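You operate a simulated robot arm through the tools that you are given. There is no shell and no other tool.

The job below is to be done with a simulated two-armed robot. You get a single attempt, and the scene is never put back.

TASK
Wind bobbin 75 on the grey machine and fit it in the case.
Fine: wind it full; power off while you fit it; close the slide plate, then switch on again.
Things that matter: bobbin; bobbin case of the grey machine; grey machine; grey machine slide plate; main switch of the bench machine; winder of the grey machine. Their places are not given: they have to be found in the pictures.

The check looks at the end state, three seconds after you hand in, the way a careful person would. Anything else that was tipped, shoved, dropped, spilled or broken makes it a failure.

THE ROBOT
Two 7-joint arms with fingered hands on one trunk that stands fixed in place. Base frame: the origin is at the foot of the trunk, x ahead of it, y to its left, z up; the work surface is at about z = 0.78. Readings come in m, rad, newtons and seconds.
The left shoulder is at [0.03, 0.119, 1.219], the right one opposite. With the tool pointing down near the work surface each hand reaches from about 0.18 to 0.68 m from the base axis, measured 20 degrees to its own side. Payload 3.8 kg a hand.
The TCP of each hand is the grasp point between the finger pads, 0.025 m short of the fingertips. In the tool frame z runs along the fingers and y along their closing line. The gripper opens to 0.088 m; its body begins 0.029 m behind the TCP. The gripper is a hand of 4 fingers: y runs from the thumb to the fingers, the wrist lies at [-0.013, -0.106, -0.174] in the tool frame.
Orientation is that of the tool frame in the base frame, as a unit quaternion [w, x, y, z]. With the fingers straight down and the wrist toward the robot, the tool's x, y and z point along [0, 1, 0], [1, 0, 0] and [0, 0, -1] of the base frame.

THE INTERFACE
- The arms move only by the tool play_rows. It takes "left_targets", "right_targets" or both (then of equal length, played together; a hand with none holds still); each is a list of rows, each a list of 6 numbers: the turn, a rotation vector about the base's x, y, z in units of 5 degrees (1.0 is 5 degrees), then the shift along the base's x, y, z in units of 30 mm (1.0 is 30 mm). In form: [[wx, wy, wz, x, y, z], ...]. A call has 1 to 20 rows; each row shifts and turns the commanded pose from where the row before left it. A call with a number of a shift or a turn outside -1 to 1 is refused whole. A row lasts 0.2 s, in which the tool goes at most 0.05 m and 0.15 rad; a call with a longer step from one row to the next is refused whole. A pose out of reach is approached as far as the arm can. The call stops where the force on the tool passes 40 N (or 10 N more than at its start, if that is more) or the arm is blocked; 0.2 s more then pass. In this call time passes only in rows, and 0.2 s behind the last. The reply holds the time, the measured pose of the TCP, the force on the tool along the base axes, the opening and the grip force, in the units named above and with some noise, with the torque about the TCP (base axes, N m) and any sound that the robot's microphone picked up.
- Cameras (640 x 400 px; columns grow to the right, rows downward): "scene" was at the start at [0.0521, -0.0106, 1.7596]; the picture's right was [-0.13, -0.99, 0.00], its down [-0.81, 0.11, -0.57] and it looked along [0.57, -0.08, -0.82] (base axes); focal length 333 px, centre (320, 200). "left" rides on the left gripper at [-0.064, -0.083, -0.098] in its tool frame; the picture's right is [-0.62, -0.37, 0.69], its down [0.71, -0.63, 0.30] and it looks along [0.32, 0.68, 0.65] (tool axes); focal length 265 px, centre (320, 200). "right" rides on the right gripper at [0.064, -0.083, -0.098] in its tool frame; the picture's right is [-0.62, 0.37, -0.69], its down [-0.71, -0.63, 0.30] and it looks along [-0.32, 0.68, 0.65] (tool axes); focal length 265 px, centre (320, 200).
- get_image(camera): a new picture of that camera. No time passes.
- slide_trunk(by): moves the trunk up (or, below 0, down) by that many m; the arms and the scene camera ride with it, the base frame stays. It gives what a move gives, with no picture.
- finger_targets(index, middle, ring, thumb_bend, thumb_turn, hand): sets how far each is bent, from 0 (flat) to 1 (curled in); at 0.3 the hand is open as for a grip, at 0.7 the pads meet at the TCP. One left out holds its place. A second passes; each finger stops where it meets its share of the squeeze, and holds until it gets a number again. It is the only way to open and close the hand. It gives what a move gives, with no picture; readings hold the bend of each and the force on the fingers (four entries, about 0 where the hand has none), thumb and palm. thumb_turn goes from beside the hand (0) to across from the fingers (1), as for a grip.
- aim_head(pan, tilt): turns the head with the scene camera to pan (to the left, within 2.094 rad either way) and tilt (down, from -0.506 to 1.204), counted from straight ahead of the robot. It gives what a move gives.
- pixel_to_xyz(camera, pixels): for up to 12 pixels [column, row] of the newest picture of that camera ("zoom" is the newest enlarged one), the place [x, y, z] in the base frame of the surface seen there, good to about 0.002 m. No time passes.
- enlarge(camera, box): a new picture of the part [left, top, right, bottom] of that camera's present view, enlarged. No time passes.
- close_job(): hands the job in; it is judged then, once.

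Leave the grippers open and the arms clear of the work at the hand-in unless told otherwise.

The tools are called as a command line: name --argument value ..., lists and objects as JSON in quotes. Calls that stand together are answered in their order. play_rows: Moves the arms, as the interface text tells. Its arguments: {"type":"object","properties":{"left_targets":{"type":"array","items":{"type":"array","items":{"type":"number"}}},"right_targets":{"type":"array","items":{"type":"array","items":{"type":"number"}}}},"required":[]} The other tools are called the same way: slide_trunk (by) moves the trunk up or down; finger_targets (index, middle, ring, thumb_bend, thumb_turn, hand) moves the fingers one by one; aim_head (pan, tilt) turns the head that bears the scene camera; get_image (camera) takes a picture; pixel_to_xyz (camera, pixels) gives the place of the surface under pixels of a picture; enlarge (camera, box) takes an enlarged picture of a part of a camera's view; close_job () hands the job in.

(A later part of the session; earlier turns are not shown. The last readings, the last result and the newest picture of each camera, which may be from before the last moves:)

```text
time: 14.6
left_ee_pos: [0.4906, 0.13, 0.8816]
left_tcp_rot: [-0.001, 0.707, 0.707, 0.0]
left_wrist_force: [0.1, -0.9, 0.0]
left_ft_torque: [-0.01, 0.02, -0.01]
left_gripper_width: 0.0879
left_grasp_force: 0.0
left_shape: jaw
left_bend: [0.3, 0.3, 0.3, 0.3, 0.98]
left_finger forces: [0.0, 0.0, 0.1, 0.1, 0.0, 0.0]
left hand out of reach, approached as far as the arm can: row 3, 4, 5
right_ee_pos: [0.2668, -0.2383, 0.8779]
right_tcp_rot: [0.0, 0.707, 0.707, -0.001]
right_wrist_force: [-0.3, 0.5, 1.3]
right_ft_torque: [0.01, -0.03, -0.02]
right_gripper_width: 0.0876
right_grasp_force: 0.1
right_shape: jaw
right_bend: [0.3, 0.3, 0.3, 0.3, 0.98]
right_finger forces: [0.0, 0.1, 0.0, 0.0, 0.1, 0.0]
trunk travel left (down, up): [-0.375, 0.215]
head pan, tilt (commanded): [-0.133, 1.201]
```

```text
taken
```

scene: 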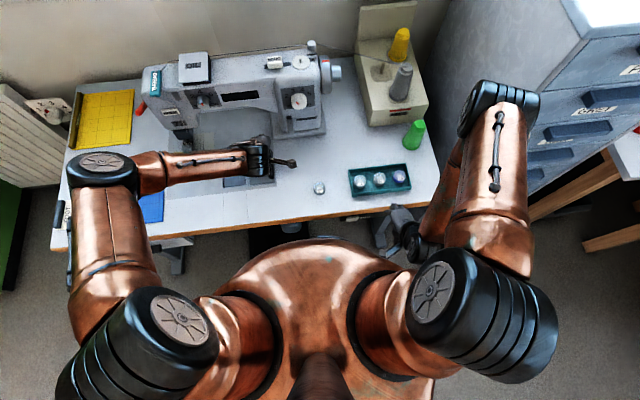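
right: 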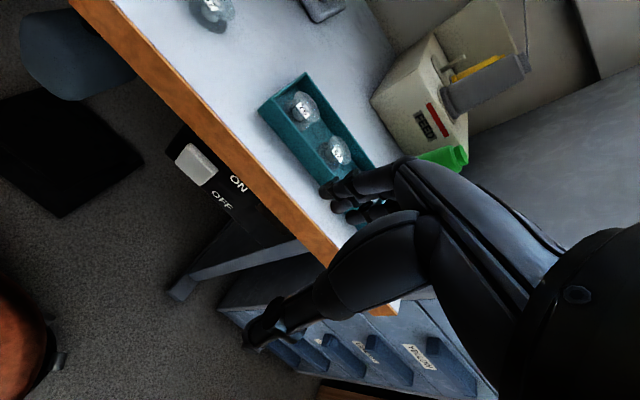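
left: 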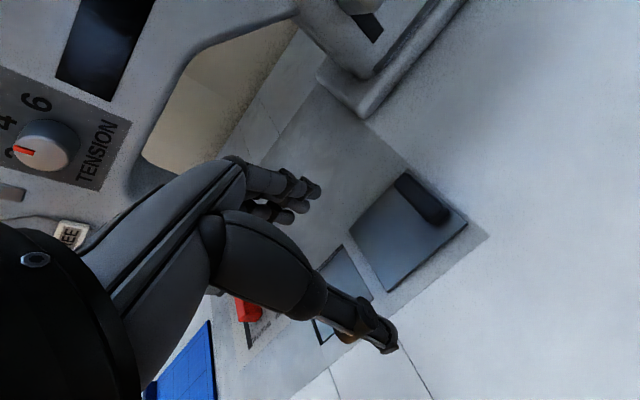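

The left hand hit a reach limit with this wrist direction. I'll yaw the left hand clockwise (wrist toward back-left) by 45° while raised, to make reaching inward easier.

play_rows --left_targets '[[0, 0, -1, 0, 0, 0.2], [0, 0, -1, 0, 0, 0.2], [0, 0, -1, 0, 0, 0], [0, 0, -1, 0, 0, 0], [0, 0, -1, 0, 0, 0], [0, 0, -1, 0, 0, 0], [0, 0, -1, 0, 0, 0], [0, 0, -1, 0, 0, 0], [0, 0, -1, 0, 0, 0]]'

get_image --camera "left"

get_image --camera "scene"

```text
time: 16.6
left_ee_pos: [0.4911, 0.1313, 0.8937]
left_tcp_rot: [0.0, 0.925, 0.381, 0.0]
left_wrist_force: [-0.3, -0.6, 0.3]
left_ft_torque: [-0.01, 0.01, -0.01]
left_gripper_width: 0.0881
left_grasp_force: 0.1
left_shape: jaw
left_bend: [0.3, 0.3, 0.3, 0.3, 0.98]
left_finger forces: [0.0, 0.0, 0.0, 0.0, 0.0, 0.1]
right_ee_pos: [0.2663, -0.2399, 0.8763]
right_tcp_rot: [-0.001, 0.708, 0.707, -0.001]
right_wrist_force: [0.3, 0.2, 0.4]
right_ft_torque: [0.01, -0.03, 0.01]
right_gripper_width: 0.0877
right_grasp_force: 0.0
right_shape: jaw
right_bend: [0.3, 0.3, 0.3, 0.3, 0.98]
right_finger forces: [0.1, 0.1, 0.1, 0.0, 0.0, 0.1]
trunk travel left (down, up): [-0.375, 0.215]
head pan, tilt (commanded): [-0.133, 1.201]
```

```text
taken
```

left: 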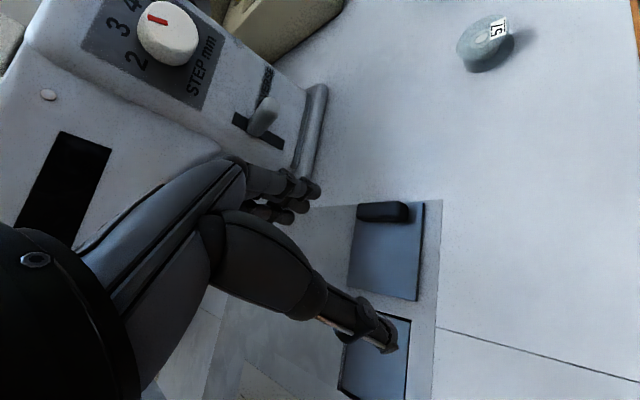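

```text
taken
```

scene: 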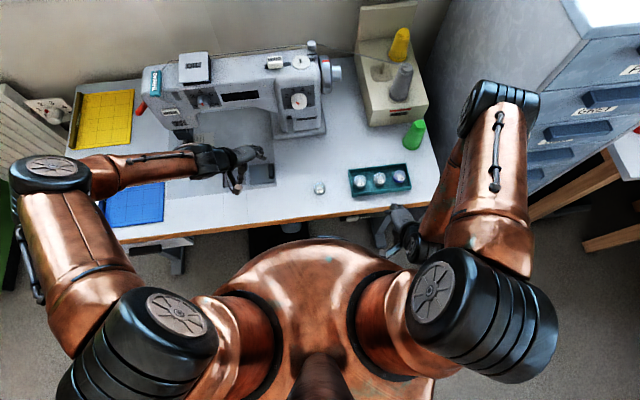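

Yaw worked. I yaw another 45° so the hand closes along y, centred over the grip at (0.512,0.081).

play_rows --left_targets '[[0, 0, -1, 0.08, -0.185, 0.05], [0, 0, -1, 0.08, -0.185, 0.05], [0, 0, -1, 0.08, -0.185, 0.05], [0, 0, -1, 0.08, -0.185, 0.05], [0, 0, -1, 0.08, -0.185, 0], [0, 0, -1, 0.08, -0.185, 0], [0, 0, -1, 0.08, -0.185, 0], [0, 0, -1, 0.08, -0.185, 0], [0, 0, -1, 0.08, -0.185, 0]]'

get_image --camera "left"

get_image --camera "scene"

```text
time: 18.6
left_ee_pos: [0.5108, 0.0806, 0.8984]
left_tcp_rot: [0.0, 1.0, -0.001, 0.0]
left_wrist_force: [-0.7, 0.1, 0.0]
left_ft_torque: [-0.04, 0.05, 0.02]
left_gripper_width: 0.0873
left_grasp_force: 0.0
left_shape: jaw
left_bend: [0.3, 0.3, 0.3, 0.3, 0.98]
left_finger forces: [0.1, 0.1, 0.1, 0.0, 0.0, 0.0]
right_ee_pos: [0.266, -0.2392, 0.8785]
right_tcp_rot: [0.0, 0.707, 0.707, 0.0]
right_wrist_force: [-0.1, -0.2, 0.0]
right_ft_torque: [-0.02, -0.02, 0.01]
right_gripper_width: 0.0879
right_grasp_force: 0.1
right_shape: jaw
right_bend: [0.3, 0.3, 0.3, 0.3, 0.98]
right_finger forces: [0.0, 0.0, 0.0, 0.1, 0.0, 0.1]
trunk travel left (down, up): [-0.375, 0.215]
head pan, tilt (commanded): [-0.133, 1.201]
```

```text
taken
```

left: 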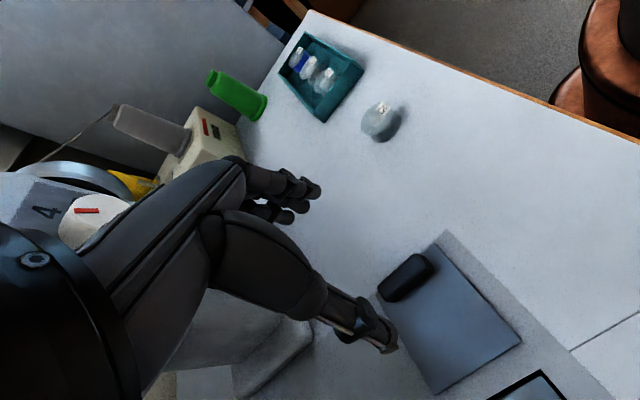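

```text
taken
```

scene: 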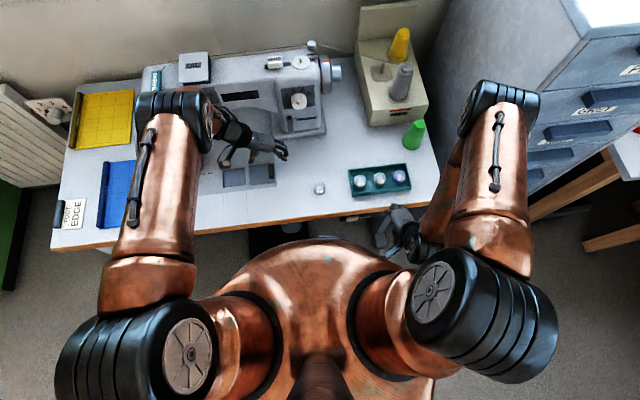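

The hand is now aligned over the grip with closing along y. I descend to TCP z≈0.815.

play_rows --left_targets '[[0, 0, 0, 0.05, 0.02, -0.95], [0, 0, 0, 0.05, 0.02, -0.95], [0, 0, 0, 0, 0, -0.85]]'

get_image --camera "left"

enlarge --camera "scene" --box '[190, 90, 310, 200]'

```text
time: 19.4
left_ee_pos: [0.5145, 0.0826, 0.8161]
left_tcp_rot: [0.0, 1.0, 0.0, -0.001]
left_wrist_force: [-0.2, 0.2, -1.0]
left_ft_torque: [0.01, 0.0, 0.0]
left_gripper_width: 0.0877
left_grasp_force: 0.0
left_shape: jaw
left_bend: [0.3, 0.3, 0.3, 0.3, 0.98]
left_finger forces: [0.0, 0.1, 0.1, 0.1, 0.0, 0.0]
right_ee_pos: [0.2655, -0.2389, 0.8786]
right_tcp_rot: [-0.001, 0.707, 0.707, 0.0]
right_wrist_force: [0.3, 0.4, 0.2]
right_ft_torque: [0.0, 0.01, -0.01]
right_gripper_width: 0.0874
right_grasp_force: 0.1
right_shape: jaw
right_bend: [0.3, 0.3, 0.3, 0.3, 0.98]
right_finger forces: [0.0, 0.1, 0.0, 0.0, 0.0, 0.1]
trunk travel left (down, up): [-0.375, 0.215]
head pan, tilt (commanded): [-0.133, 1.201]
```

```text
taken
```

left: 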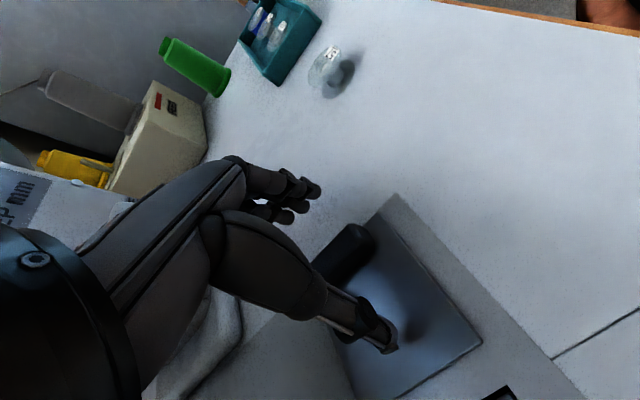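

```text
3.64 times, centred on (250, 145) of scene
```

zoom: 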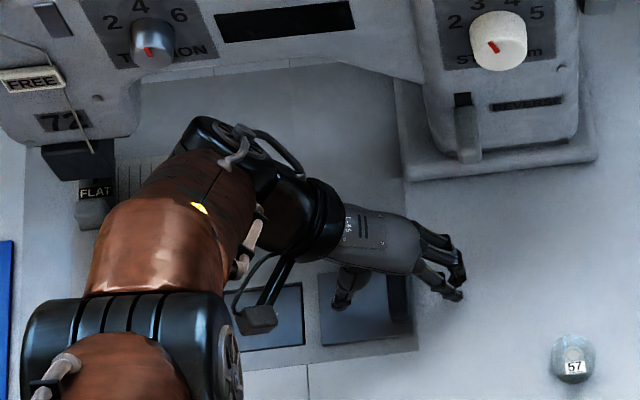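

The grip lies between thumb and fingers. I close the left hand on it.

finger_targets --hand "left" --index 0.66 --middle 0.66 --ring 0.66 --thumb_bend 0.66

get_image --camera "left"

```text
time: 20.4
left_ee_pos: [0.5147, 0.0823, 0.8172]
left_tcp_rot: [0.0, 1.0, -0.001, 0.0]
left_wrist_force: [-0.2, 0.2, -0.7]
left_ft_torque: [0.02, -0.01, 0.01]
left_gripper_width: 0.0113
left_grasp_force: 1.7
left_shape: fingers
left_bend: [0.65, 0.65, 0.65, 0.63, 0.97]
left_finger forces: [0.7, 0.7, 0.5, 0.0, 1.8, 0.0]
right_ee_pos: [0.2664, -0.2393, 0.8778]
right_tcp_rot: [0.001, 0.707, 0.707, -0.001]
right_wrist_force: [-0.5, 0.4, 0.1]
right_ft_torque: [0.0, 0.01, 0.0]
right_gripper_width: 0.0877
right_grasp_force: 0.1
right_shape: jaw
right_bend: [0.3, 0.3, 0.3, 0.3, 0.98]
right_finger forces: [0.0, 0.0, 0.0, 0.1, 0.0, 0.0]
trunk travel left (down, up): [-0.375, 0.215]
head pan, tilt (commanded): [-0.133, 1.201]
```

```text
taken
```

left: 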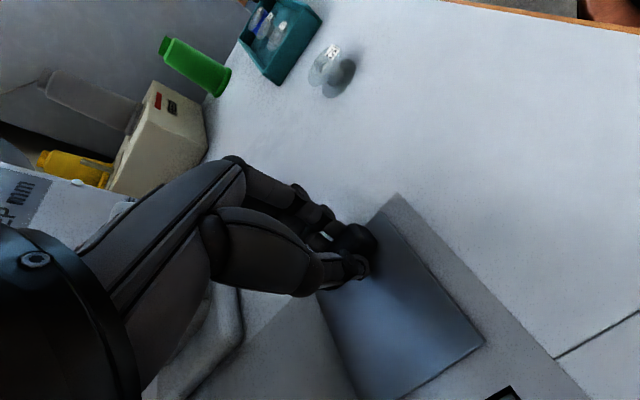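

The grip is held (width 0.0113 m, forces on all fingers). I pull gently to the right (−y) 15 mm to test.

play_rows --left_targets '[[0, 0, 0, 0, -0.25, 0], [0, 0, 0, 0, -0.25, 0]]'

enlarge --camera "scene" --box '[205, 130, 305, 200]'

```text
time: 21.0
left_ee_pos: [0.5143, 0.0686, 0.8169]
left_tcp_rot: [-0.001, 1.0, 0.0, 0.002]
left_wrist_force: [-0.6, 10.8, 2.8]
left_ft_torque: [0.26, 0.03, -0.03]
left_gripper_width: 0.0212
left_grasp_force: 4.7
left_shape: fingers
left_bend: [0.66, 0.66, 0.66, 0.56, 0.97]
left_finger forces: [0.1, 0.0, 0.0, 0.0, 9.8, 0.0]
right_ee_pos: [0.266, -0.2376, 0.8784]
right_tcp_rot: [0.0, 0.707, 0.707, -0.001]
right_wrist_force: [0.1, 0.1, -0.5]
right_ft_torque: [-0.03, -0.01, 0.02]
right_gripper_width: 0.0878
right_grasp_force: 0.0
right_shape: jaw
right_bend: [0.3, 0.3, 0.3, 0.3, 0.98]
right_finger forces: [0.1, 0.1, 0.1, 0.0, 0.0, 0.0]
trunk travel left (down, up): [-0.375, 0.215]
head pan, tilt (commanded): [-0.133, 1.201]
```

```text
5.71 times, centred on (255, 165) of scene
```

zoom: 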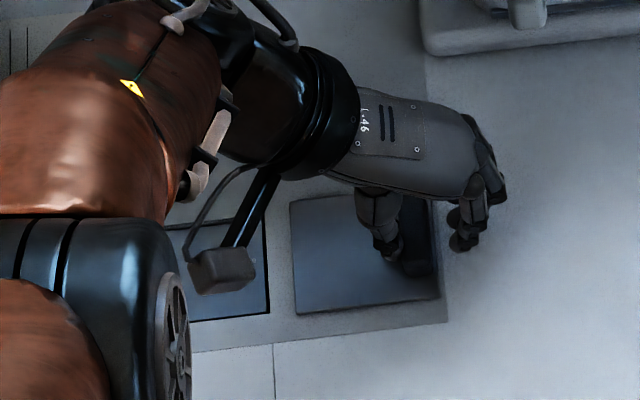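

Moving right met 10 N on the thumb and the plate stayed. I return and try to the left (+y).

play_rows --left_targets '[[0, 0, 0, 0, 0.25, 0], [0, 0, 0, 0, 0.2, 0]]'

play_rows --left_targets '[[0, 0, 0, 0, 0.2, 0], [0, 0, 0, 0, 0.2, 0]]'

enlarge --camera "scene" --box '[205, 130, 305, 200]'

```text
time: 21.6
left_ee_pos: [0.5141, 0.0802, 0.8164]
left_tcp_rot: [0.001, 1.0, -0.001, 0.0]
left_wrist_force: [0.4, 2.5, 1.1]
left_ft_torque: [0.04, 0.0, 0.01]
left_gripper_width: 0.0117
left_grasp_force: 0.7
left_shape: fingers
left_bend: [0.66, 0.66, 0.66, 0.62, 0.97]
left_finger forces: [0.1, 0.1, 0.0, 0.0, 2.3, 0.1]
right_ee_pos: [0.2654, -0.2382, 0.8784]
right_tcp_rot: [0.0, 0.708, 0.707, 0.0]
right_wrist_force: [-0.1, -0.7, -0.3]
right_ft_torque: [0.02, -0.01, -0.03]
right_gripper_width: 0.0879
right_grasp_force: 0.1
right_shape: jaw
right_bend: [0.3, 0.3, 0.3, 0.3, 0.98]
right_finger forces: [0.0, 0.0, 0.0, 0.0, 0.0, 0.0]
trunk travel left (down, up): [-0.375, 0.215]
head pan, tilt (commanded): [-0.133, 1.201]
```

```text
time: 22.2
left_ee_pos: [0.5146, 0.0931, 0.8182]
left_tcp_rot: [0.0, 1.0, 0.0, -0.001]
left_wrist_force: [0.6, -1.3, -0.5]
left_ft_torque: [-0.03, -0.01, -0.04]
left_gripper_width: 0.0115
left_grasp_force: 2.3
left_shape: fingers
left_bend: [0.65, 0.65, 0.65, 0.63, 0.98]
left_finger forces: [0.8, 0.9, 0.6, 0.0, 1.7, 0.1]
right_ee_pos: [0.2667, -0.2394, 0.8773]
right_tcp_rot: [0.0, 0.707, 0.707, 0.0]
right_wrist_force: [-0.1, -0.2, 0.1]
right_ft_torque: [-0.02, -0.02, -0.01]
right_gripper_width: 0.0877
right_grasp_force: 0.0
right_shape: jaw
right_bend: [0.3, 0.3, 0.3, 0.3, 0.98]
right_finger forces: [0.0, 0.0, 0.0, 0.1, 0.0, 0.0]
trunk travel left (down, up): [-0.375, 0.215]
head pan, tilt (commanded): [-0.133, 1.201]
```

```text
5.71 times, centred on (255, 165) of scene
```

zoom: 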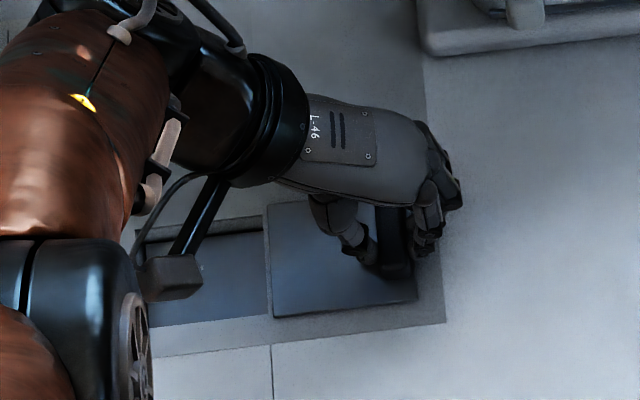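

It slides left freely (1.3 N). I slide it further left to see what is under it.

play_rows --left_targets '[[0, 0, 0, 0, 0.4, 0], [0, 0, 0, 0, 0.4, 0], [0, 0, 0, 0, 0.4, 0], [0, 0, 0, 0, 0.4, 0]]'

enlarge --camera "scene" --box '[205, 130, 305, 200]'

get_image --camera "left"

```text
time: 23.2
left_ee_pos: [0.5116, 0.1287, 0.8177]
left_tcp_rot: [0.0, 1.0, 0.0, 0.0]
left_wrist_force: [2.8, -0.5, -2.0]
left_ft_torque: [-0.04, -0.04, -0.04]
left_gripper_width: 0.0113
left_grasp_force: 2.2
left_shape: fingers
left_bend: [0.65, 0.65, 0.65, 0.63, 0.98]
left_finger forces: [0.7, 0.7, 0.4, 0.0, 1.6, 0.1]
left hand out of reach, approached as far as the arm can: row 2
right_ee_pos: [0.2661, -0.2389, 0.8781]
right_tcp_rot: [0.0, 0.707, 0.707, 0.0]
right_wrist_force: [-0.6, 1.0, -0.1]
right_ft_torque: [0.0, -0.01, -0.02]
right_gripper_width: 0.0878
right_grasp_force: 0.1
right_shape: jaw
right_bend: [0.3, 0.3, 0.3, 0.3, 0.98]
right_finger forces: [0.0, 0.1, 0.1, 0.1, 0.0, 0.0]
trunk travel left (down, up): [-0.375, 0.215]
head pan, tilt (commanded): [-0.133, 1.201]
```

```text
5.71 times, centred on (255, 165) of scene
```

zoom: 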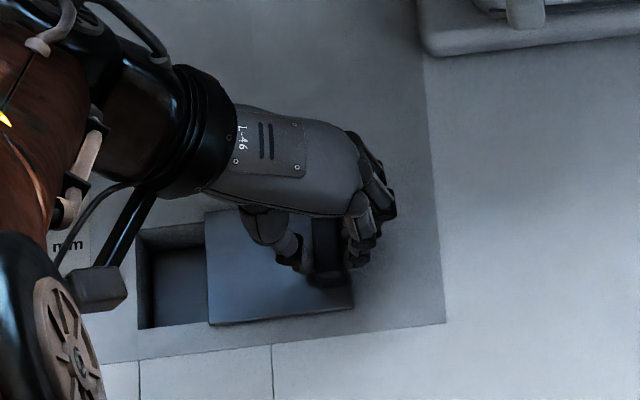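

```text
taken
```

left: 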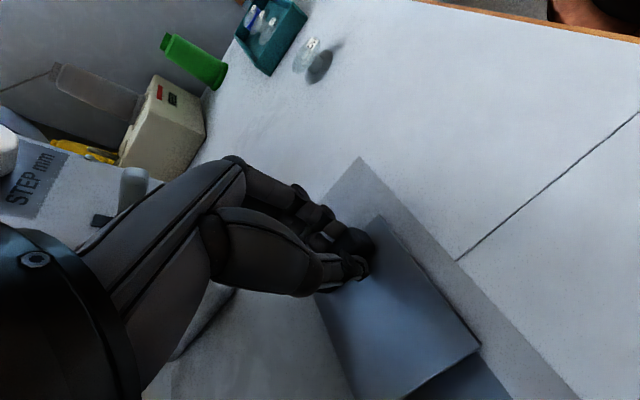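

The hole now looks dark/deep at zoom (175,290). I measure depths there.

enlarge --camera "scene" --box '[215, 155, 275, 195]'

pixel_to_xyz --camera "zoom" --pixels '[[150, 130], [130, 150], [170, 150], [150, 180], [100, 150], [110, 110], [160, 110], [260, 150], [300, 200], [140, 210], [160, 200], [180, 100]]'

```text
10.00 times, centred on (245, 175) of scene
```

zoom: 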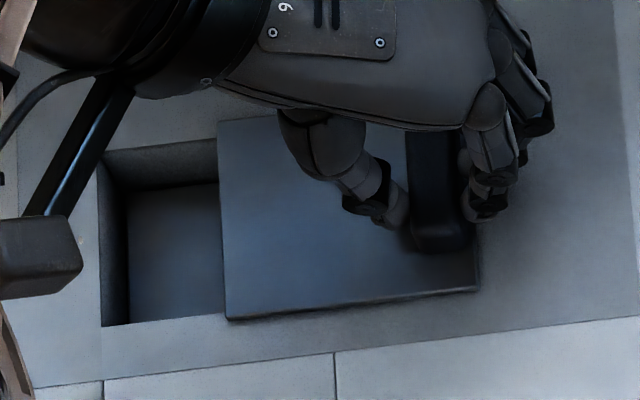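

```text
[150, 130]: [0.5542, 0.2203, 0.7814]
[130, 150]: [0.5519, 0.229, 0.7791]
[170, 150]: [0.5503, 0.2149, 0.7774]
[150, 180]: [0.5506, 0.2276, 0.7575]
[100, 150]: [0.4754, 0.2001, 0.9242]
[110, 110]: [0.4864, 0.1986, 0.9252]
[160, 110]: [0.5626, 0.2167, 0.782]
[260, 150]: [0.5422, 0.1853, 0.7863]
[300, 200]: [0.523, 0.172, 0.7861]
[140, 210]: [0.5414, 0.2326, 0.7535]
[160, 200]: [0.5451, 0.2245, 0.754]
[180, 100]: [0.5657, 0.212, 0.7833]
```

The floor of the hole has sunk to z≈0.754 (it was flush at 0.7785). It looks like a lift tied to the slide plate. I slide back right stepwise and check the floor height.

play_rows --left_targets '[[0, 0, 0, 0.1, -0.35, 0], [0, 0, 0, 0, -0.35, 0]]'

enlarge --camera "scene" --box '[215, 155, 275, 195]'

pixel_to_xyz --camera "zoom" --pixels '[[150, 180], [170, 200], [150, 220], [200, 200], [220, 250], [200, 280], [160, 280], [230, 180]]'

```text
time: 23.8
left_ee_pos: [0.5124, 0.1173, 0.8169]
left_tcp_rot: [0.0, 1.0, 0.0, 0.0]
left_wrist_force: [1.2, 2.5, 0.4]
left_ft_torque: [0.04, -0.05, -0.01]
left_gripper_width: 0.0112
left_grasp_force: 1.4
left_shape: fingers
left_bend: [0.65, 0.65, 0.65, 0.63, 0.98]
left_finger forces: [0.7, 0.6, 0.3, 0.1, 2.2, 0.0]
left hand out of reach, approached as far as the arm can: row 1
right_ee_pos: [0.267, -0.2388, 0.8768]
right_tcp_rot: [0.0, 0.707, 0.707, 0.0]
right_wrist_force: [-0.2, 0.1, 0.3]
right_ft_torque: [0.0, 0.02, 0.0]
right_gripper_width: 0.088
right_grasp_force: 0.1
right_shape: jaw
right_bend: [0.3, 0.3, 0.3, 0.3, 0.98]
right_finger forces: [0.0, 0.1, 0.1, 0.1, 0.0, 0.1]
trunk travel left (down, up): [-0.375, 0.215]
head pan, tilt (commanded): [-0.133, 1.201]
```

```text
10.00 times, centred on (245, 175) of scene
```

zoom: 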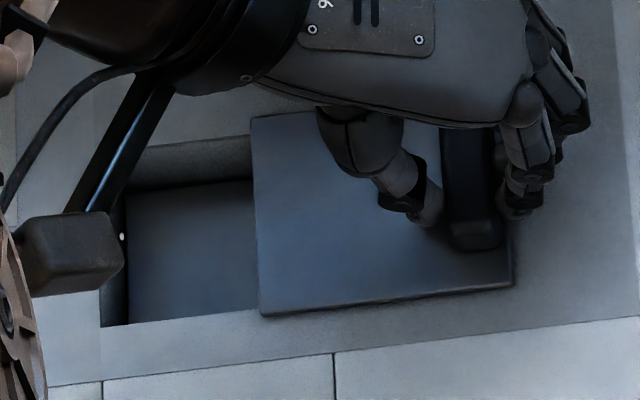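

```text
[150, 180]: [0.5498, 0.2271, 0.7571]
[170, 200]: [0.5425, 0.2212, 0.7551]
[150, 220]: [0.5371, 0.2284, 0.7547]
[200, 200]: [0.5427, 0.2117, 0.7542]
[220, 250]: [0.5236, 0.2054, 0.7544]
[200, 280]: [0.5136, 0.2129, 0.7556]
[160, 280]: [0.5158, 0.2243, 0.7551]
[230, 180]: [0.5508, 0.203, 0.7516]
```

play_rows --left_targets '[[0, 0, 0, 0.05, -0.4, 0], [0, 0, 0, 0, -0.4, 0]]'

enlarge --camera "scene" --box '[215, 155, 275, 195]'

pixel_to_xyz --camera "zoom" --pixels '[[150, 180], [170, 200], [150, 220], [200, 200], [220, 250], [200, 280], [160, 280], [230, 180]]'

```text
time: 24.4
left_ee_pos: [0.5131, 0.0934, 0.8185]
left_tcp_rot: [0.0, 1.0, -0.001, 0.0]
left_wrist_force: [-0.4, 0.2, 0.0]
left_ft_torque: [0.0, 0.0, -0.06]
left_gripper_width: 0.0115
left_grasp_force: 2.1
left_shape: fingers
left_bend: [0.65, 0.65, 0.65, 0.63, 0.98]
left_finger forces: [0.6, 0.7, 0.5, 0.0, 1.9, 0.1]
right_ee_pos: [0.2672, -0.2388, 0.8766]
right_tcp_rot: [0.0, 0.707, 0.707, 0.0]
right_wrist_force: [-0.2, 0.4, 0.2]
right_ft_torque: [0.02, 0.01, 0.01]
right_gripper_width: 0.0878
right_grasp_force: 0.0
right_shape: jaw
right_bend: [0.3, 0.3, 0.3, 0.3, 0.98]
right_finger forces: [0.0, 0.1, 0.0, 0.0, 0.1, 0.0]
trunk travel left (down, up): [-0.375, 0.215]
head pan, tilt (commanded): [-0.133, 1.201]
```

```text
10.00 times, centred on (245, 175) of scene
```

zoom: 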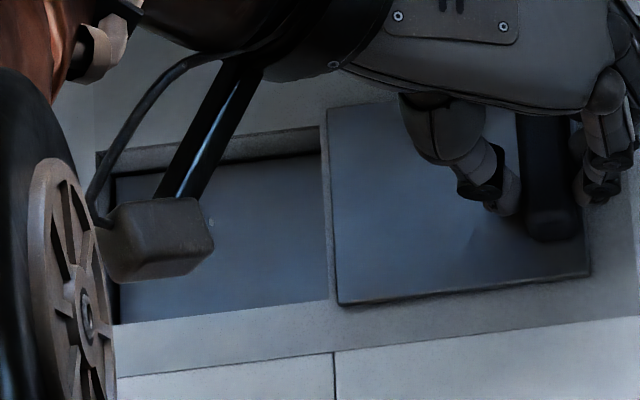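

```text
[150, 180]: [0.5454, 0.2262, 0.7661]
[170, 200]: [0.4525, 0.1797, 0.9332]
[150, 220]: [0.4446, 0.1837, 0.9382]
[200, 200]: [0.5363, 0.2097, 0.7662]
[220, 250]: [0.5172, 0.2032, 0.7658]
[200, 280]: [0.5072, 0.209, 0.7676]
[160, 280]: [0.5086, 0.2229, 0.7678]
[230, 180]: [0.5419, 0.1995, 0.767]
```

The lift follows the plate 1:1: open → flush (0.7787), 12 mm closed → 0.7667, ≥24 mm → 0.7545. So the bobbin is set on the lift with the plate fully open, and closing the plate carries it down. The plate was open at the start; I slide it fully back right and release.

play_rows --left_targets '[[0, 0, 0, 0, -0.2, 0], [0, 0, 0, 0, -0.22, 0]]'

finger_targets --hand "left" --index 0.3 --middle 0.3 --ring 0.3 --thumb_bend 0.3

play_rows --left_targets '[[0, 0, 0, 0, 0, 0.8], [0, 0, 0, 0, 0, 1], [0, 0, 0, 0, 0, 1], [0, 0, 0, 0, 0, 1], [0, 0, 0, -0.3, 0.5, 1], [0, 0, 0, -0.5, 0.8, 0.5], [0, 0, 0, -0.5, 0.8, 0.5], [0, 0, 0, -0.5, 0.8, 0.3], [0, 0, 0, -0.5, 0.8, 0]]'

get_image --camera "scene"

```text
time: 25.0
left_ee_pos: [0.514, 0.0814, 0.8172]
left_tcp_rot: [-0.001, 1.0, 0.001, 0.0]
left_wrist_force: [-0.3, 1.6, -0.2]
left_ft_torque: [0.03, 0.06, -0.03]
left_gripper_width: 0.0113
left_grasp_force: 2.0
left_shape: fingers
left_bend: [0.65, 0.65, 0.66, 0.63, 0.97]
left_finger forces: [0.3, 0.5, 0.3, 0.0, 2.4, 0.0]
right_ee_pos: [0.2678, -0.2388, 0.8786]
right_tcp_rot: [0.0, 0.708, 0.707, 0.0]
right_wrist_force: [0.4, -0.4, -0.5]
right_ft_torque: [-0.02, 0.0, -0.03]
right_gripper_width: 0.0878
right_grasp_force: 0.0
right_shape: jaw
right_bend: [0.3, 0.3, 0.3, 0.3, 0.98]
right_finger forces: [0.1, 0.0, 0.0, 0.0, 0.0, 0.0]
trunk travel left (down, up): [-0.375, 0.215]
head pan, tilt (commanded): [-0.133, 1.201]
```

```text
time: 26.0
left_ee_pos: [0.5131, 0.0808, 0.8191]
left_tcp_rot: [-0.001, 1.0, 0.001, -0.001]
left_wrist_force: [0.0, -0.7, 1.1]
left_ft_torque: [-0.02, 0.01, 0.0]
left_gripper_width: 0.0843
left_grasp_force: 0.0
left_shape: fingers
left_bend: [0.3, 0.3, 0.3, 0.3, 0.98]
left_finger forces: [0.1, 0.0, 0.0, 0.0, 0.0, 0.0]
right_ee_pos: [0.2662, -0.2388, 0.8776]
right_tcp_rot: [0.0, 0.707, 0.707, 0.0]
right_wrist_force: [-0.1, -0.1, 0.2]
right_ft_torque: [-0.02, -0.01, 0.01]
right_gripper_width: 0.0874
right_grasp_force: 0.1
right_shape: jaw
right_bend: [0.3, 0.3, 0.3, 0.3, 0.98]
right_finger forces: [0.0, 0.1, 0.0, 0.0, 0.0, 0.0]
trunk travel left (down, up): [-0.375, 0.215]
head pan, tilt (commanded): [-0.133, 1.201]
```

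```text
time: 28.0
left_ee_pos: [0.4444, 0.1916, 1.0012]
left_tcp_rot: [0.001, 1.0, -0.001, 0.0]
left_wrist_force: [-0.1, 1.4, -0.6]
left_ft_torque: [0.0, -0.01, 0.0]
left_gripper_width: 0.0846
left_grasp_force: 0.1
left_shape: fingers
left_bend: [0.3, 0.3, 0.3, 0.3, 0.98]
left_finger forces: [0.1, 0.1, 0.1, 0.0, 0.0, 0.1]
right_ee_pos: [0.2653, -0.239, 0.8774]
right_tcp_rot: [0.0, 0.707, 0.707, -0.001]
right_wrist_force: [-0.2, 0.6, 0.1]
right_ft_torque: [0.0, -0.01, -0.01]
right_gripper_width: 0.0877
right_grasp_force: 0.0
right_shape: jaw
right_bend: [0.3, 0.3, 0.3, 0.3, 0.98]
right_finger forces: [0.1, 0.1, 0.0, 0.1, 0.0, 0.0]
trunk travel left (down, up): [-0.375, 0.215]
head pan, tilt (commanded): [-0.133, 1.201]
```

```text
taken
```

scene: 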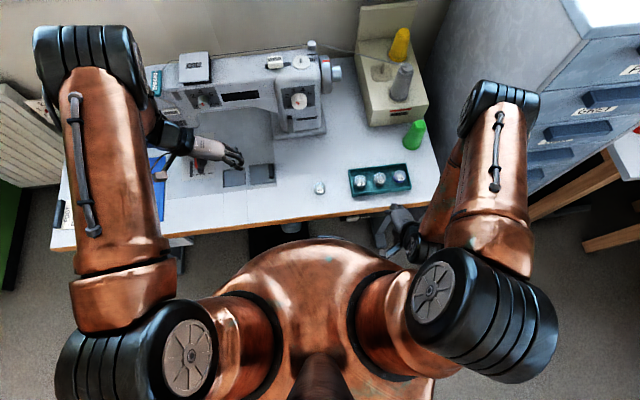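

Plate open, left hand clear. Now the right hand goes over the tray above bobbin 75.

play_rows --right_targets '[[0, 0, 0, 0.6, 0.2, 0.5], [0, 0, 0, 0.9, 0.3, 0.3], [0, 0, 0, 0.9, 0.3, 0], [0, 0, 0, 0.9, 0.3, 0], [0, 0, 0, 0.9, 0.3, 0], [0, 0, 0, 0.9, 0.3, 0], [0, 0, 0, 0.8, 0, 0]]'

get_image --camera "right"

```text
time: 29.6
left_ee_pos: [0.4459, 0.1914, 1.0012]
left_tcp_rot: [0.0, 1.0, -0.001, 0.0]
left_wrist_force: [-1.2, 0.7, -0.6]
left_ft_torque: [-0.01, 0.04, -0.02]
left_gripper_width: 0.0841
left_grasp_force: 0.0
left_shape: fingers
left_bend: [0.3, 0.3, 0.3, 0.3, 0.98]
left_finger forces: [0.1, 0.0, 0.0, 0.0, 0.1, 0.0]
right_ee_pos: [0.4445, -0.1886, 0.901]
right_tcp_rot: [-0.001, 0.708, 0.706, -0.001]
right_wrist_force: [0.0, -0.3, -0.1]
right_ft_torque: [-0.02, 0.01, -0.02]
right_gripper_width: 0.0879
right_grasp_force: 0.2
right_shape: jaw
right_bend: [0.3, 0.3, 0.3, 0.3, 0.98]
right_finger forces: [0.1, 0.0, 0.0, 0.1, 0.0, 0.0]
trunk travel left (down, up): [-0.375, 0.215]
head pan, tilt (commanded): [-0.133, 1.201]
```

```text
taken
```

right: 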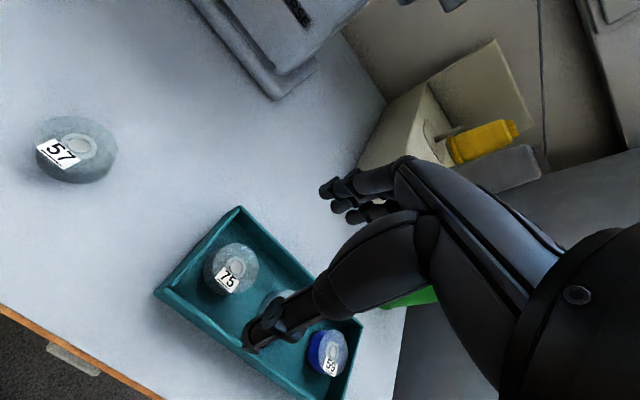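

enlarge --camera "right" --box '[150, 200, 310, 310]'

pixel_to_xyz --camera "zoom" --pixels '[[340, 265], [330, 180], [425, 235], [390, 190], [270, 240], [225, 240], [250, 330], [300, 360], [350, 30], [30, 370], [430, 280], [365, 370]]'

```text
3.64 times, centred on (230, 255) of right
```

zoom: 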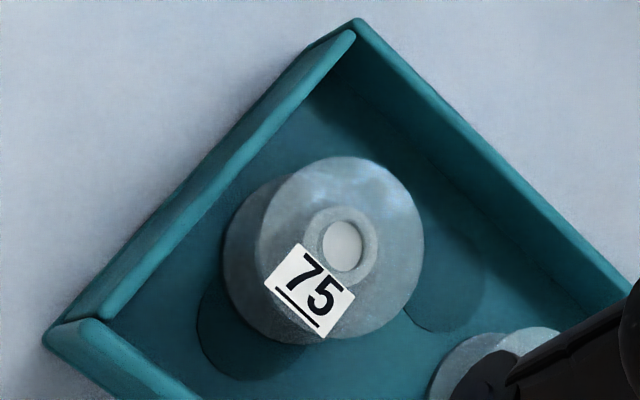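

```text
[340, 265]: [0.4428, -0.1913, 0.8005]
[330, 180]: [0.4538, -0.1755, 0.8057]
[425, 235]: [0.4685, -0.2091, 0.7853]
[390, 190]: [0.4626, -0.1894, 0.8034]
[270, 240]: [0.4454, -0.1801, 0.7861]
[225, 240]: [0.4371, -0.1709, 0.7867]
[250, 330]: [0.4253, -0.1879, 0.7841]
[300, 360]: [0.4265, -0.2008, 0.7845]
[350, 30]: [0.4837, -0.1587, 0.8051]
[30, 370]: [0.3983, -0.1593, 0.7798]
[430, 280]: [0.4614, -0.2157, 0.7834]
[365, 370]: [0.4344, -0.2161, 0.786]
```

pixel_to_xyz --camera "zoom" --pixels '[[343, 246], [335, 240], [352, 255], [318, 220], [370, 265], [415, 240], [262, 235], [340, 165], [300, 180], [400, 290], [285, 230], [380, 300]]'

```text
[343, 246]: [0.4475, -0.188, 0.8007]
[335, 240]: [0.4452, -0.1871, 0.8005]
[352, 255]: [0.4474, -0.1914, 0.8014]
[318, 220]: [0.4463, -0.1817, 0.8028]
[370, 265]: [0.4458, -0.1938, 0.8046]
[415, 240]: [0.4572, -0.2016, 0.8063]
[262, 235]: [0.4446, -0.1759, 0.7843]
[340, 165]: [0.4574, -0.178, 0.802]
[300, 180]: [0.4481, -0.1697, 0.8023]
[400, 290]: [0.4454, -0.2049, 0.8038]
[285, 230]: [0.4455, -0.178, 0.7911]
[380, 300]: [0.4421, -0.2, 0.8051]
```

Bobbin 75: centre about (0.446,−0.188), radius ≈0.0175, top z≈0.803. I measure the tray walls and fingers for clearance.

pixel_to_xyz --camera "zoom" --pixels '[[440, 100], [450, 115], [430, 110], [500, 160], [490, 165], [520, 230], [480, 210], [200, 190], [190, 220], [110, 370], [130, 350], [400, 150]]'

pixel_to_xyz --camera "right" --pixels '[[330, 190], [340, 205], [352, 215], [322, 185], [338, 195], [260, 340], [250, 345], [265, 320], [280, 330], [330, 350], [345, 330], [245, 330]]'

```text
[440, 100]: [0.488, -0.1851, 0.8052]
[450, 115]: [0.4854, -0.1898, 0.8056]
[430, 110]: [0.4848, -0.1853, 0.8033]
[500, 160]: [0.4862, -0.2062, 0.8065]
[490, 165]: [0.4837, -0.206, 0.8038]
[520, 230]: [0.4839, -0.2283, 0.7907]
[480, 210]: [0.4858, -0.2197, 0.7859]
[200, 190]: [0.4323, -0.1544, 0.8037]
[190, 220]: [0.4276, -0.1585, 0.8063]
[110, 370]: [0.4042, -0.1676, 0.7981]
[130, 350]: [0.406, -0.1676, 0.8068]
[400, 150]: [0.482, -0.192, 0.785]
```

```text
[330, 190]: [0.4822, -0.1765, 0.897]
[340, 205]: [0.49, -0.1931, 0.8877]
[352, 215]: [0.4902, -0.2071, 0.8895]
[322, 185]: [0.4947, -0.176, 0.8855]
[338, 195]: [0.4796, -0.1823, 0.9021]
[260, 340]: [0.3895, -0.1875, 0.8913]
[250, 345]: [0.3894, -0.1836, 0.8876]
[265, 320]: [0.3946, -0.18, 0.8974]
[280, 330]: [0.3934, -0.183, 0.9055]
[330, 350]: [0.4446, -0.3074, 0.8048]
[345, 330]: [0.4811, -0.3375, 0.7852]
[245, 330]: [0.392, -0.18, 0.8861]
```

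Walls leave about 20 mm front and back of the bobbin. I pre-close the right hand to about 44 mm (bend 0.5) and look again.

finger_targets --hand "right" --index 0.5 --middle 0.5 --ring 0.5 --thumb_bend 0.5

get_image --camera "right"

enlarge --camera "right" --box '[200, 150, 420, 360]'

```text
time: 30.6
left_ee_pos: [0.4454, 0.1907, 1.0017]
left_tcp_rot: [0.001, 1.0, 0.0, 0.0]
left_wrist_force: [0.1, -0.9, 0.0]
left_ft_torque: [-0.03, -0.03, 0.0]
left_gripper_width: 0.0844
left_grasp_force: 0.1
left_shape: fingers
left_bend: [0.3, 0.3, 0.3, 0.3, 0.98]
left_finger forces: [0.0, 0.0, 0.0, 0.0, 0.1, 0.1]
right_ee_pos: [0.4443, -0.1883, 0.9018]
right_tcp_rot: [0.0, 0.707, 0.708, -0.001]
right_wrist_force: [0.0, -0.4, 0.0]
right_ft_torque: [0.0, -0.01, -0.02]
right_gripper_width: 0.0422
right_grasp_force: 0.1
right_shape: fingers
right_bend: [0.5, 0.5, 0.5, 0.5, 0.98]
right_finger forces: [0.0, 0.0, 0.0, 0.0, 0.0, 0.0]
trunk travel left (down, up): [-0.375, 0.215]
head pan, tilt (commanded): [-0.133, 1.201]
```

```text
taken
```

right: 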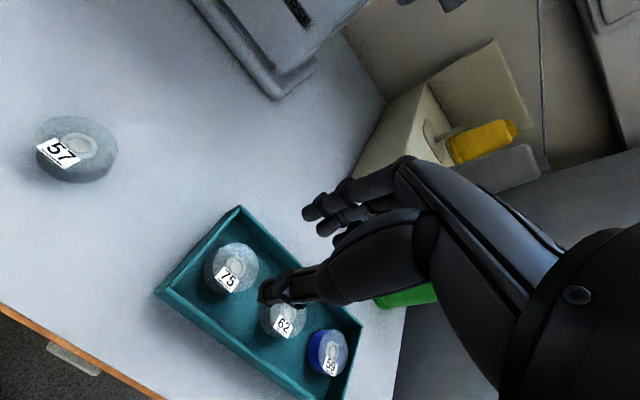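

```text
1.90 times, centred on (310, 255) of right
```

zoom: 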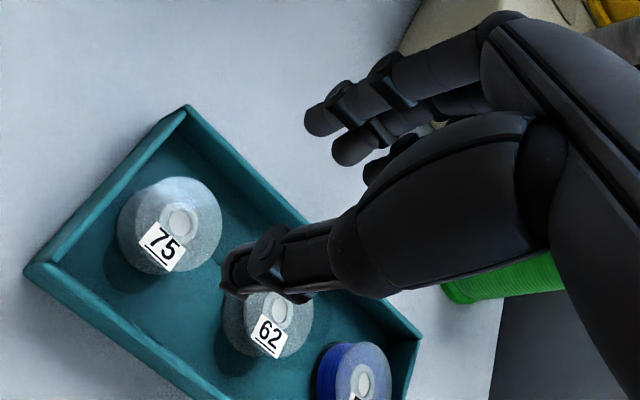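

pixel_to_xyz --camera "right" --pixels '[[306, 213], [308, 205], [320, 205], [320, 230], [328, 222], [340, 243], [268, 295], [264, 288], [275, 285], [285, 290], [270, 280], [330, 197]]'

```text
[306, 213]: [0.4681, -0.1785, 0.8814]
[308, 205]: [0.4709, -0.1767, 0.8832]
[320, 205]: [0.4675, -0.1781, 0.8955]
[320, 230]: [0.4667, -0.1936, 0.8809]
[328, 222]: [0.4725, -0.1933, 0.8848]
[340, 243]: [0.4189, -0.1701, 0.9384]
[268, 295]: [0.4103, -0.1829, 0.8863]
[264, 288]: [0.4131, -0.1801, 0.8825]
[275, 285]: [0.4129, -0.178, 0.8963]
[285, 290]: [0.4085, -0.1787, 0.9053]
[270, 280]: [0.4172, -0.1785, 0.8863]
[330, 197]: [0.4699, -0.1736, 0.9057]
```

Fingertips are ~21 mm below the TCP and centred on the bobbin. I descend to TCP z≈0.815.

play_rows --right_targets '[[0, 0, 0, 0.05, 0, -0.9], [0, 0, 0, 0, 0, -0.9], [0, 0, 0, 0, 0, -0.5], [0, 0, 0, 0, 0, -0.3], [0, 0, 0, 0, 0, -0.3]]'

get_image --camera "right"

```text
time: 31.8
left_ee_pos: [0.4437, 0.1914, 1.0022]
left_tcp_rot: [0.0, 1.0, -0.001, 0.001]
left_wrist_force: [0.6, 0.6, 0.8]
left_ft_torque: [0.0, 0.01, -0.01]
left_gripper_width: 0.0845
left_grasp_force: 0.1
left_shape: fingers
left_bend: [0.3, 0.3, 0.3, 0.3, 0.98]
left_finger forces: [0.0, 0.1, 0.0, 0.0, 0.0, 0.0]
right_ee_pos: [0.4501, -0.1891, 0.8222]
right_tcp_rot: [0.009, 0.707, 0.707, 0.008]
right_wrist_force: [-10.6, 0.7, 30.8]
right_ft_torque: [-0.33, -0.84, -0.11]
right_gripper_width: 0.0408
right_grasp_force: 16.9
right_shape: fingers
right_bend: [0.51, 0.54, 0.52, 0.5, 0.98]
right_finger forces: [1.1, 28.1, 3.6, 0.1, 0.1, 0.0]
trunk travel left (down, up): [-0.375, 0.215]
head pan, tilt (commanded): [-0.133, 1.201]
stopped in row 5 (right hand): the force on the tool passed its limit at 43 N (the readings are from after the stop); the commanded pose is now the measured one
```

```text
taken
```

right: 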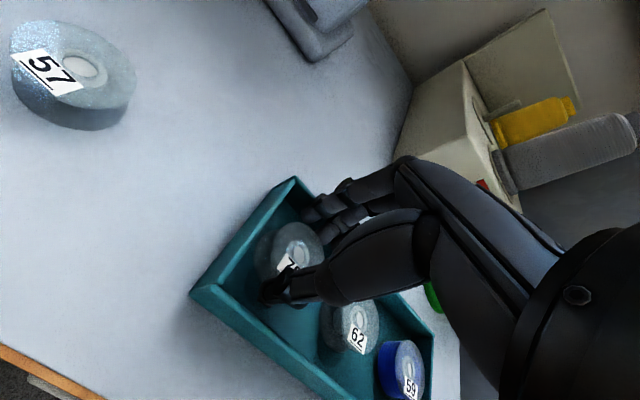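

The middle finger met something (28 N) — stopped. I raise 15 mm and inspect.

play_rows --right_targets '[[0, 0, 0, 0, 0, 0.5], [0, 0, 0, 0, 0, 0.5]]'

enlarge --camera "right" --box '[180, 160, 440, 360]'

enlarge --camera "scene" --box '[330, 140, 430, 210]'

```text
time: 32.4
left_ee_pos: [0.4444, 0.1921, 1.002]
left_tcp_rot: [0.0, 1.0, 0.0, -0.001]
left_wrist_force: [-0.2, 0.4, 0.5]
left_ft_torque: [-0.02, 0.0, -0.02]
left_gripper_width: 0.0841
left_grasp_force: 0.0
left_shape: fingers
left_bend: [0.3, 0.3, 0.3, 0.3, 0.98]
left_finger forces: [0.1, 0.0, 0.0, 0.1, 0.1, 0.0]
right_ee_pos: [0.4496, -0.1892, 0.8501]
right_tcp_rot: [0.007, 0.708, 0.707, 0.004]
right_wrist_force: [-0.4, -0.3, 0.8]
right_ft_torque: [-0.03, -0.02, 0.03]
right_gripper_width: 0.0418
right_grasp_force: 0.0
right_shape: fingers
right_bend: [0.5, 0.5, 0.5, 0.5, 0.98]
right_finger forces: [0.0, 0.0, 0.0, 0.1, 0.0, 0.1]
trunk travel left (down, up): [-0.375, 0.215]
head pan, tilt (commanded): [-0.133, 1.201]
```

```text
2.00 times, centred on (310, 260) of right
```

zoom: 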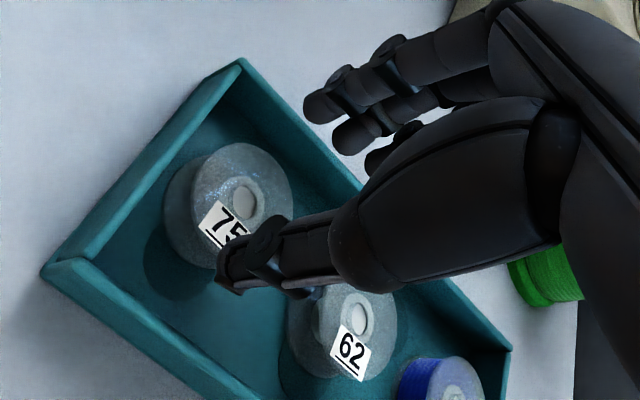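

```text
5.71 times, centred on (380, 175) of scene
```

zoom: 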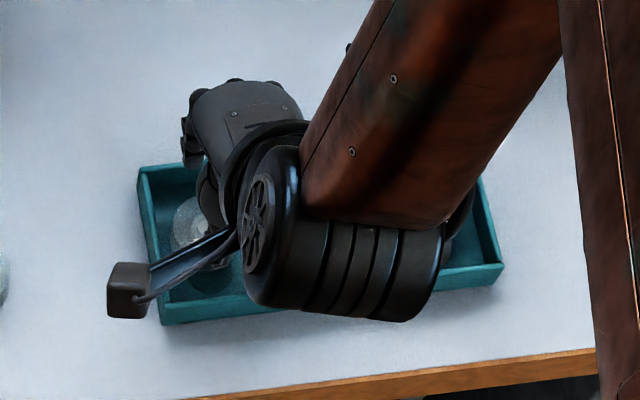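

The fingers' outer side met the tray's back wall. I re-measure the bobbin and walls accurately from here before adjusting.

enlarge --camera "right" --box '[190, 180, 320, 320]'

pixel_to_xyz --camera "zoom" --pixels '[[300, 140], [310, 165], [290, 130], [260, 100], [330, 90], [370, 160], [240, 70], [205, 110], [330, 40], [350, 60], [380, 80], [400, 100]]'

```text
2.86 times, centred on (255, 250) of right
```

zoom: 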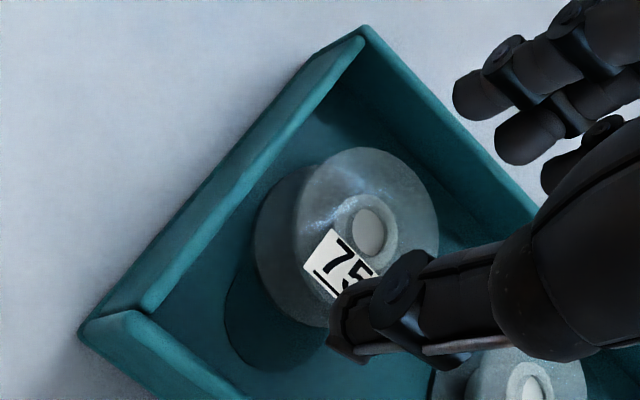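

```text
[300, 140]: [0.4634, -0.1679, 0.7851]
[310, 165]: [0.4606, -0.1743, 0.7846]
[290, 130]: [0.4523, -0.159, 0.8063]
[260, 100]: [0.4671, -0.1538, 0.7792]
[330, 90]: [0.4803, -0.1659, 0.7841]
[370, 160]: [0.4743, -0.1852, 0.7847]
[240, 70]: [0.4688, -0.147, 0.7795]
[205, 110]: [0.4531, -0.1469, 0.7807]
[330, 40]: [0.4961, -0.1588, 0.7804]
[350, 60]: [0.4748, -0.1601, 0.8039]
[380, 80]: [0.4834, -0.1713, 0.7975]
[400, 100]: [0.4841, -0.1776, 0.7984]
```

pixel_to_xyz --camera "zoom" --pixels '[[368, 232], [350, 225], [385, 245], [370, 155], [435, 220], [420, 180], [330, 165], [305, 215], [335, 195], [430, 240], [395, 170], [350, 155]]'

pixel_to_xyz --camera "zoom" --pixels '[[420, 95], [440, 110], [460, 130], [410, 110], [430, 130], [120, 320], [140, 330], [170, 350], [200, 370], [160, 340], [210, 390], [150, 310]]'

```text
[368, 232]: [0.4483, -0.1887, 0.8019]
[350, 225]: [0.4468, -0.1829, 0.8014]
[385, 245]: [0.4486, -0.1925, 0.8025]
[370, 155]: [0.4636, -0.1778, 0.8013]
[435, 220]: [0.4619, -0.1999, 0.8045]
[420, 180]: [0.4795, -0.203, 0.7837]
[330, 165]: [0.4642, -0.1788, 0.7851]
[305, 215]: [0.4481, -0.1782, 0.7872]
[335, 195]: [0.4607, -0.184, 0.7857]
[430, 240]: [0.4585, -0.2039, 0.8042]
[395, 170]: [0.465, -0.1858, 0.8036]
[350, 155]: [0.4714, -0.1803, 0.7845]
```

```text
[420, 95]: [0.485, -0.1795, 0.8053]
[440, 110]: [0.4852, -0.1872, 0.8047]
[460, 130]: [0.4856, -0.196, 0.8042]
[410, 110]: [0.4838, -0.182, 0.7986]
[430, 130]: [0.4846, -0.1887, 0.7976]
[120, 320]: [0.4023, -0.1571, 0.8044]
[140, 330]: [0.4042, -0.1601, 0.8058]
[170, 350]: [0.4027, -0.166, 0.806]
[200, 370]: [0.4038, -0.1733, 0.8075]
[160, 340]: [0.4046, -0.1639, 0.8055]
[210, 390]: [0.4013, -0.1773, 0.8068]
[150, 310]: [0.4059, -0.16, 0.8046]
```

Bobbin centre is (0.4475,−0.188), r≈0.0185; walls at x≈0.4065 and 0.484. I set a narrower, asymmetric pre-shape (thumb 0.54, fingers 0.51), shift back ~4 mm and remove the small tilt.

finger_targets --hand "right" --index 0.51 --middle 0.51 --ring 0.51 --thumb_bend 0.54

play_rows --right_targets '[[0, 0.18, 0, -0.14, 0.04, 0], [0, 0, 0, 0, 0, -0.3]]'

get_image --camera "right"

enlarge --camera "right" --box '[200, 160, 400, 340]'

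```text
time: 33.4
left_ee_pos: [0.4447, 0.1912, 1.0009]
left_tcp_rot: [-0.001, 1.0, -0.001, 0.0]
left_wrist_force: [-0.4, -1.1, 0.3]
left_ft_torque: [0.0, 0.0, -0.01]
left_gripper_width: 0.0843
left_grasp_force: 0.1
left_shape: fingers
left_bend: [0.3, 0.3, 0.3, 0.3, 0.98]
left_finger forces: [0.0, 0.0, 0.0, 0.1, 0.1, 0.1]
right_ee_pos: [0.4506, -0.1885, 0.8496]
right_tcp_rot: [0.005, 0.708, 0.706, 0.005]
right_wrist_force: [-0.3, -0.6, 0.1]
right_ft_torque: [-0.01, 0.01, -0.01]
right_gripper_width: 0.0369
right_grasp_force: 0.0
right_shape: fingers
right_bend: [0.51, 0.51, 0.51, 0.54, 0.98]
right_finger forces: [0.1, 0.0, 0.0, 0.0, 0.0, 0.0]
trunk travel left (down, up): [-0.375, 0.215]
head pan, tilt (commanded): [-0.133, 1.201]
```

```text
time: 34.0
left_ee_pos: [0.4457, 0.1913, 1.0006]
left_tcp_rot: [0.0, 1.0, -0.001, 0.0]
left_wrist_force: [0.5, -0.1, -0.1]
left_ft_torque: [0.02, 0.01, 0.0]
left_gripper_width: 0.0844
left_grasp_force: 0.1
left_shape: fingers
left_bend: [0.3, 0.3, 0.3, 0.3, 0.98]
left_finger forces: [0.0, 0.0, 0.0, 0.1, 0.0, 0.0]
right_ee_pos: [0.4454, -0.1883, 0.8407]
right_tcp_rot: [0.001, 0.708, 0.707, -0.001]
right_wrist_force: [0.4, 0.5, 0.4]
right_ft_torque: [0.03, 0.03, 0.0]
right_gripper_width: 0.0368
right_grasp_force: 0.1
right_shape: fingers
right_bend: [0.51, 0.51, 0.51, 0.54, 0.98]
right_finger forces: [0.0, 0.0, 0.1, 0.0, 0.1, 0.0]
trunk travel left (down, up): [-0.375, 0.215]
head pan, tilt (commanded): [-0.133, 1.201]
```

```text
taken
```

right: 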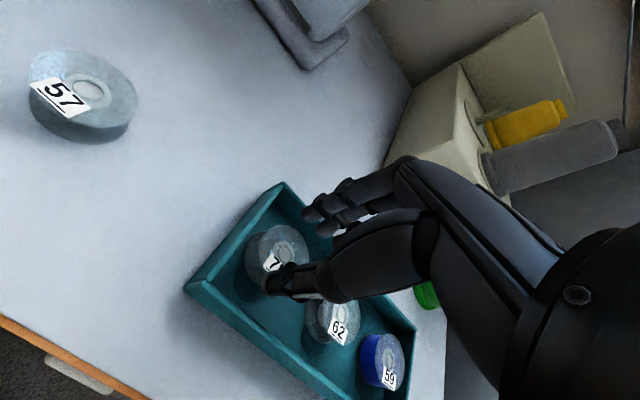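

```text
2.22 times, centred on (300, 250) of right
```

zoom: 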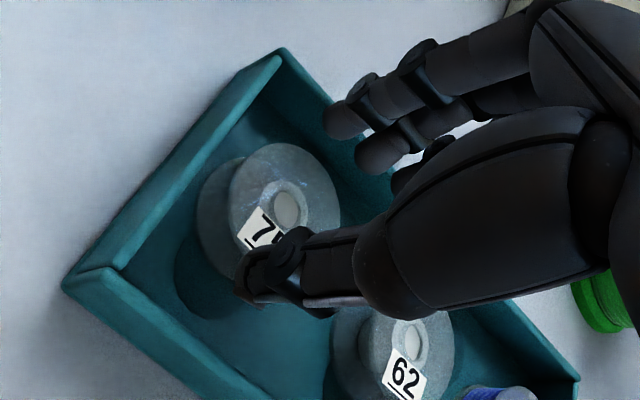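

play_rows --right_targets '[[0, 0, 0, 0, 0, -0.25], [0, 0, 0, 0, 0, -0.25], [0, 0, 0, 0, 0, -0.2]]'

enlarge --camera "right" --box '[200, 160, 400, 340]'

```text
time: 34.8
left_ee_pos: [0.4427, 0.1923, 1.0025]
left_tcp_rot: [0.001, 1.0, 0.0, 0.0]
left_wrist_force: [0.4, 0.9, 0.8]
left_ft_torque: [0.0, -0.02, -0.06]
left_gripper_width: 0.0843
left_grasp_force: 0.0
left_shape: fingers
left_bend: [0.3, 0.3, 0.3, 0.3, 0.98]
left_finger forces: [0.1, 0.0, 0.1, 0.0, 0.1, 0.0]
right_ee_pos: [0.4469, -0.1882, 0.8231]
right_tcp_rot: [0.004, 0.708, 0.707, 0.002]
right_wrist_force: [-4.4, -0.1, 26.2]
right_ft_torque: [-0.28, -0.93, -0.06]
right_gripper_width: 0.0366
right_grasp_force: 13.1
right_shape: fingers
right_bend: [0.51, 0.5, 0.51, 0.54, 0.98]
right_finger forces: [0.0, 25.9, 0.0, 0.0, 0.0, 0.0]
trunk travel left (down, up): [-0.375, 0.215]
head pan, tilt (commanded): [-0.133, 1.201]
```

```text
2.22 times, centred on (300, 250) of right
```

zoom: 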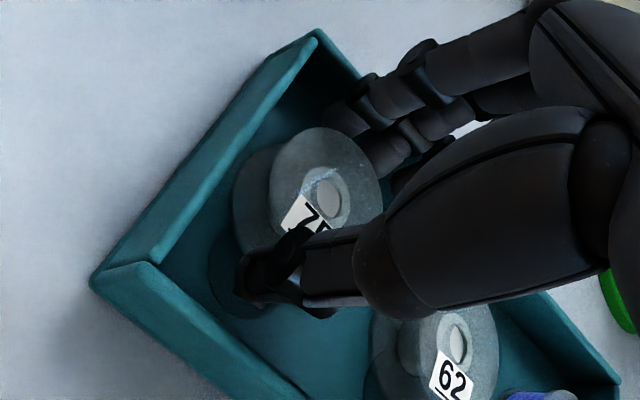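

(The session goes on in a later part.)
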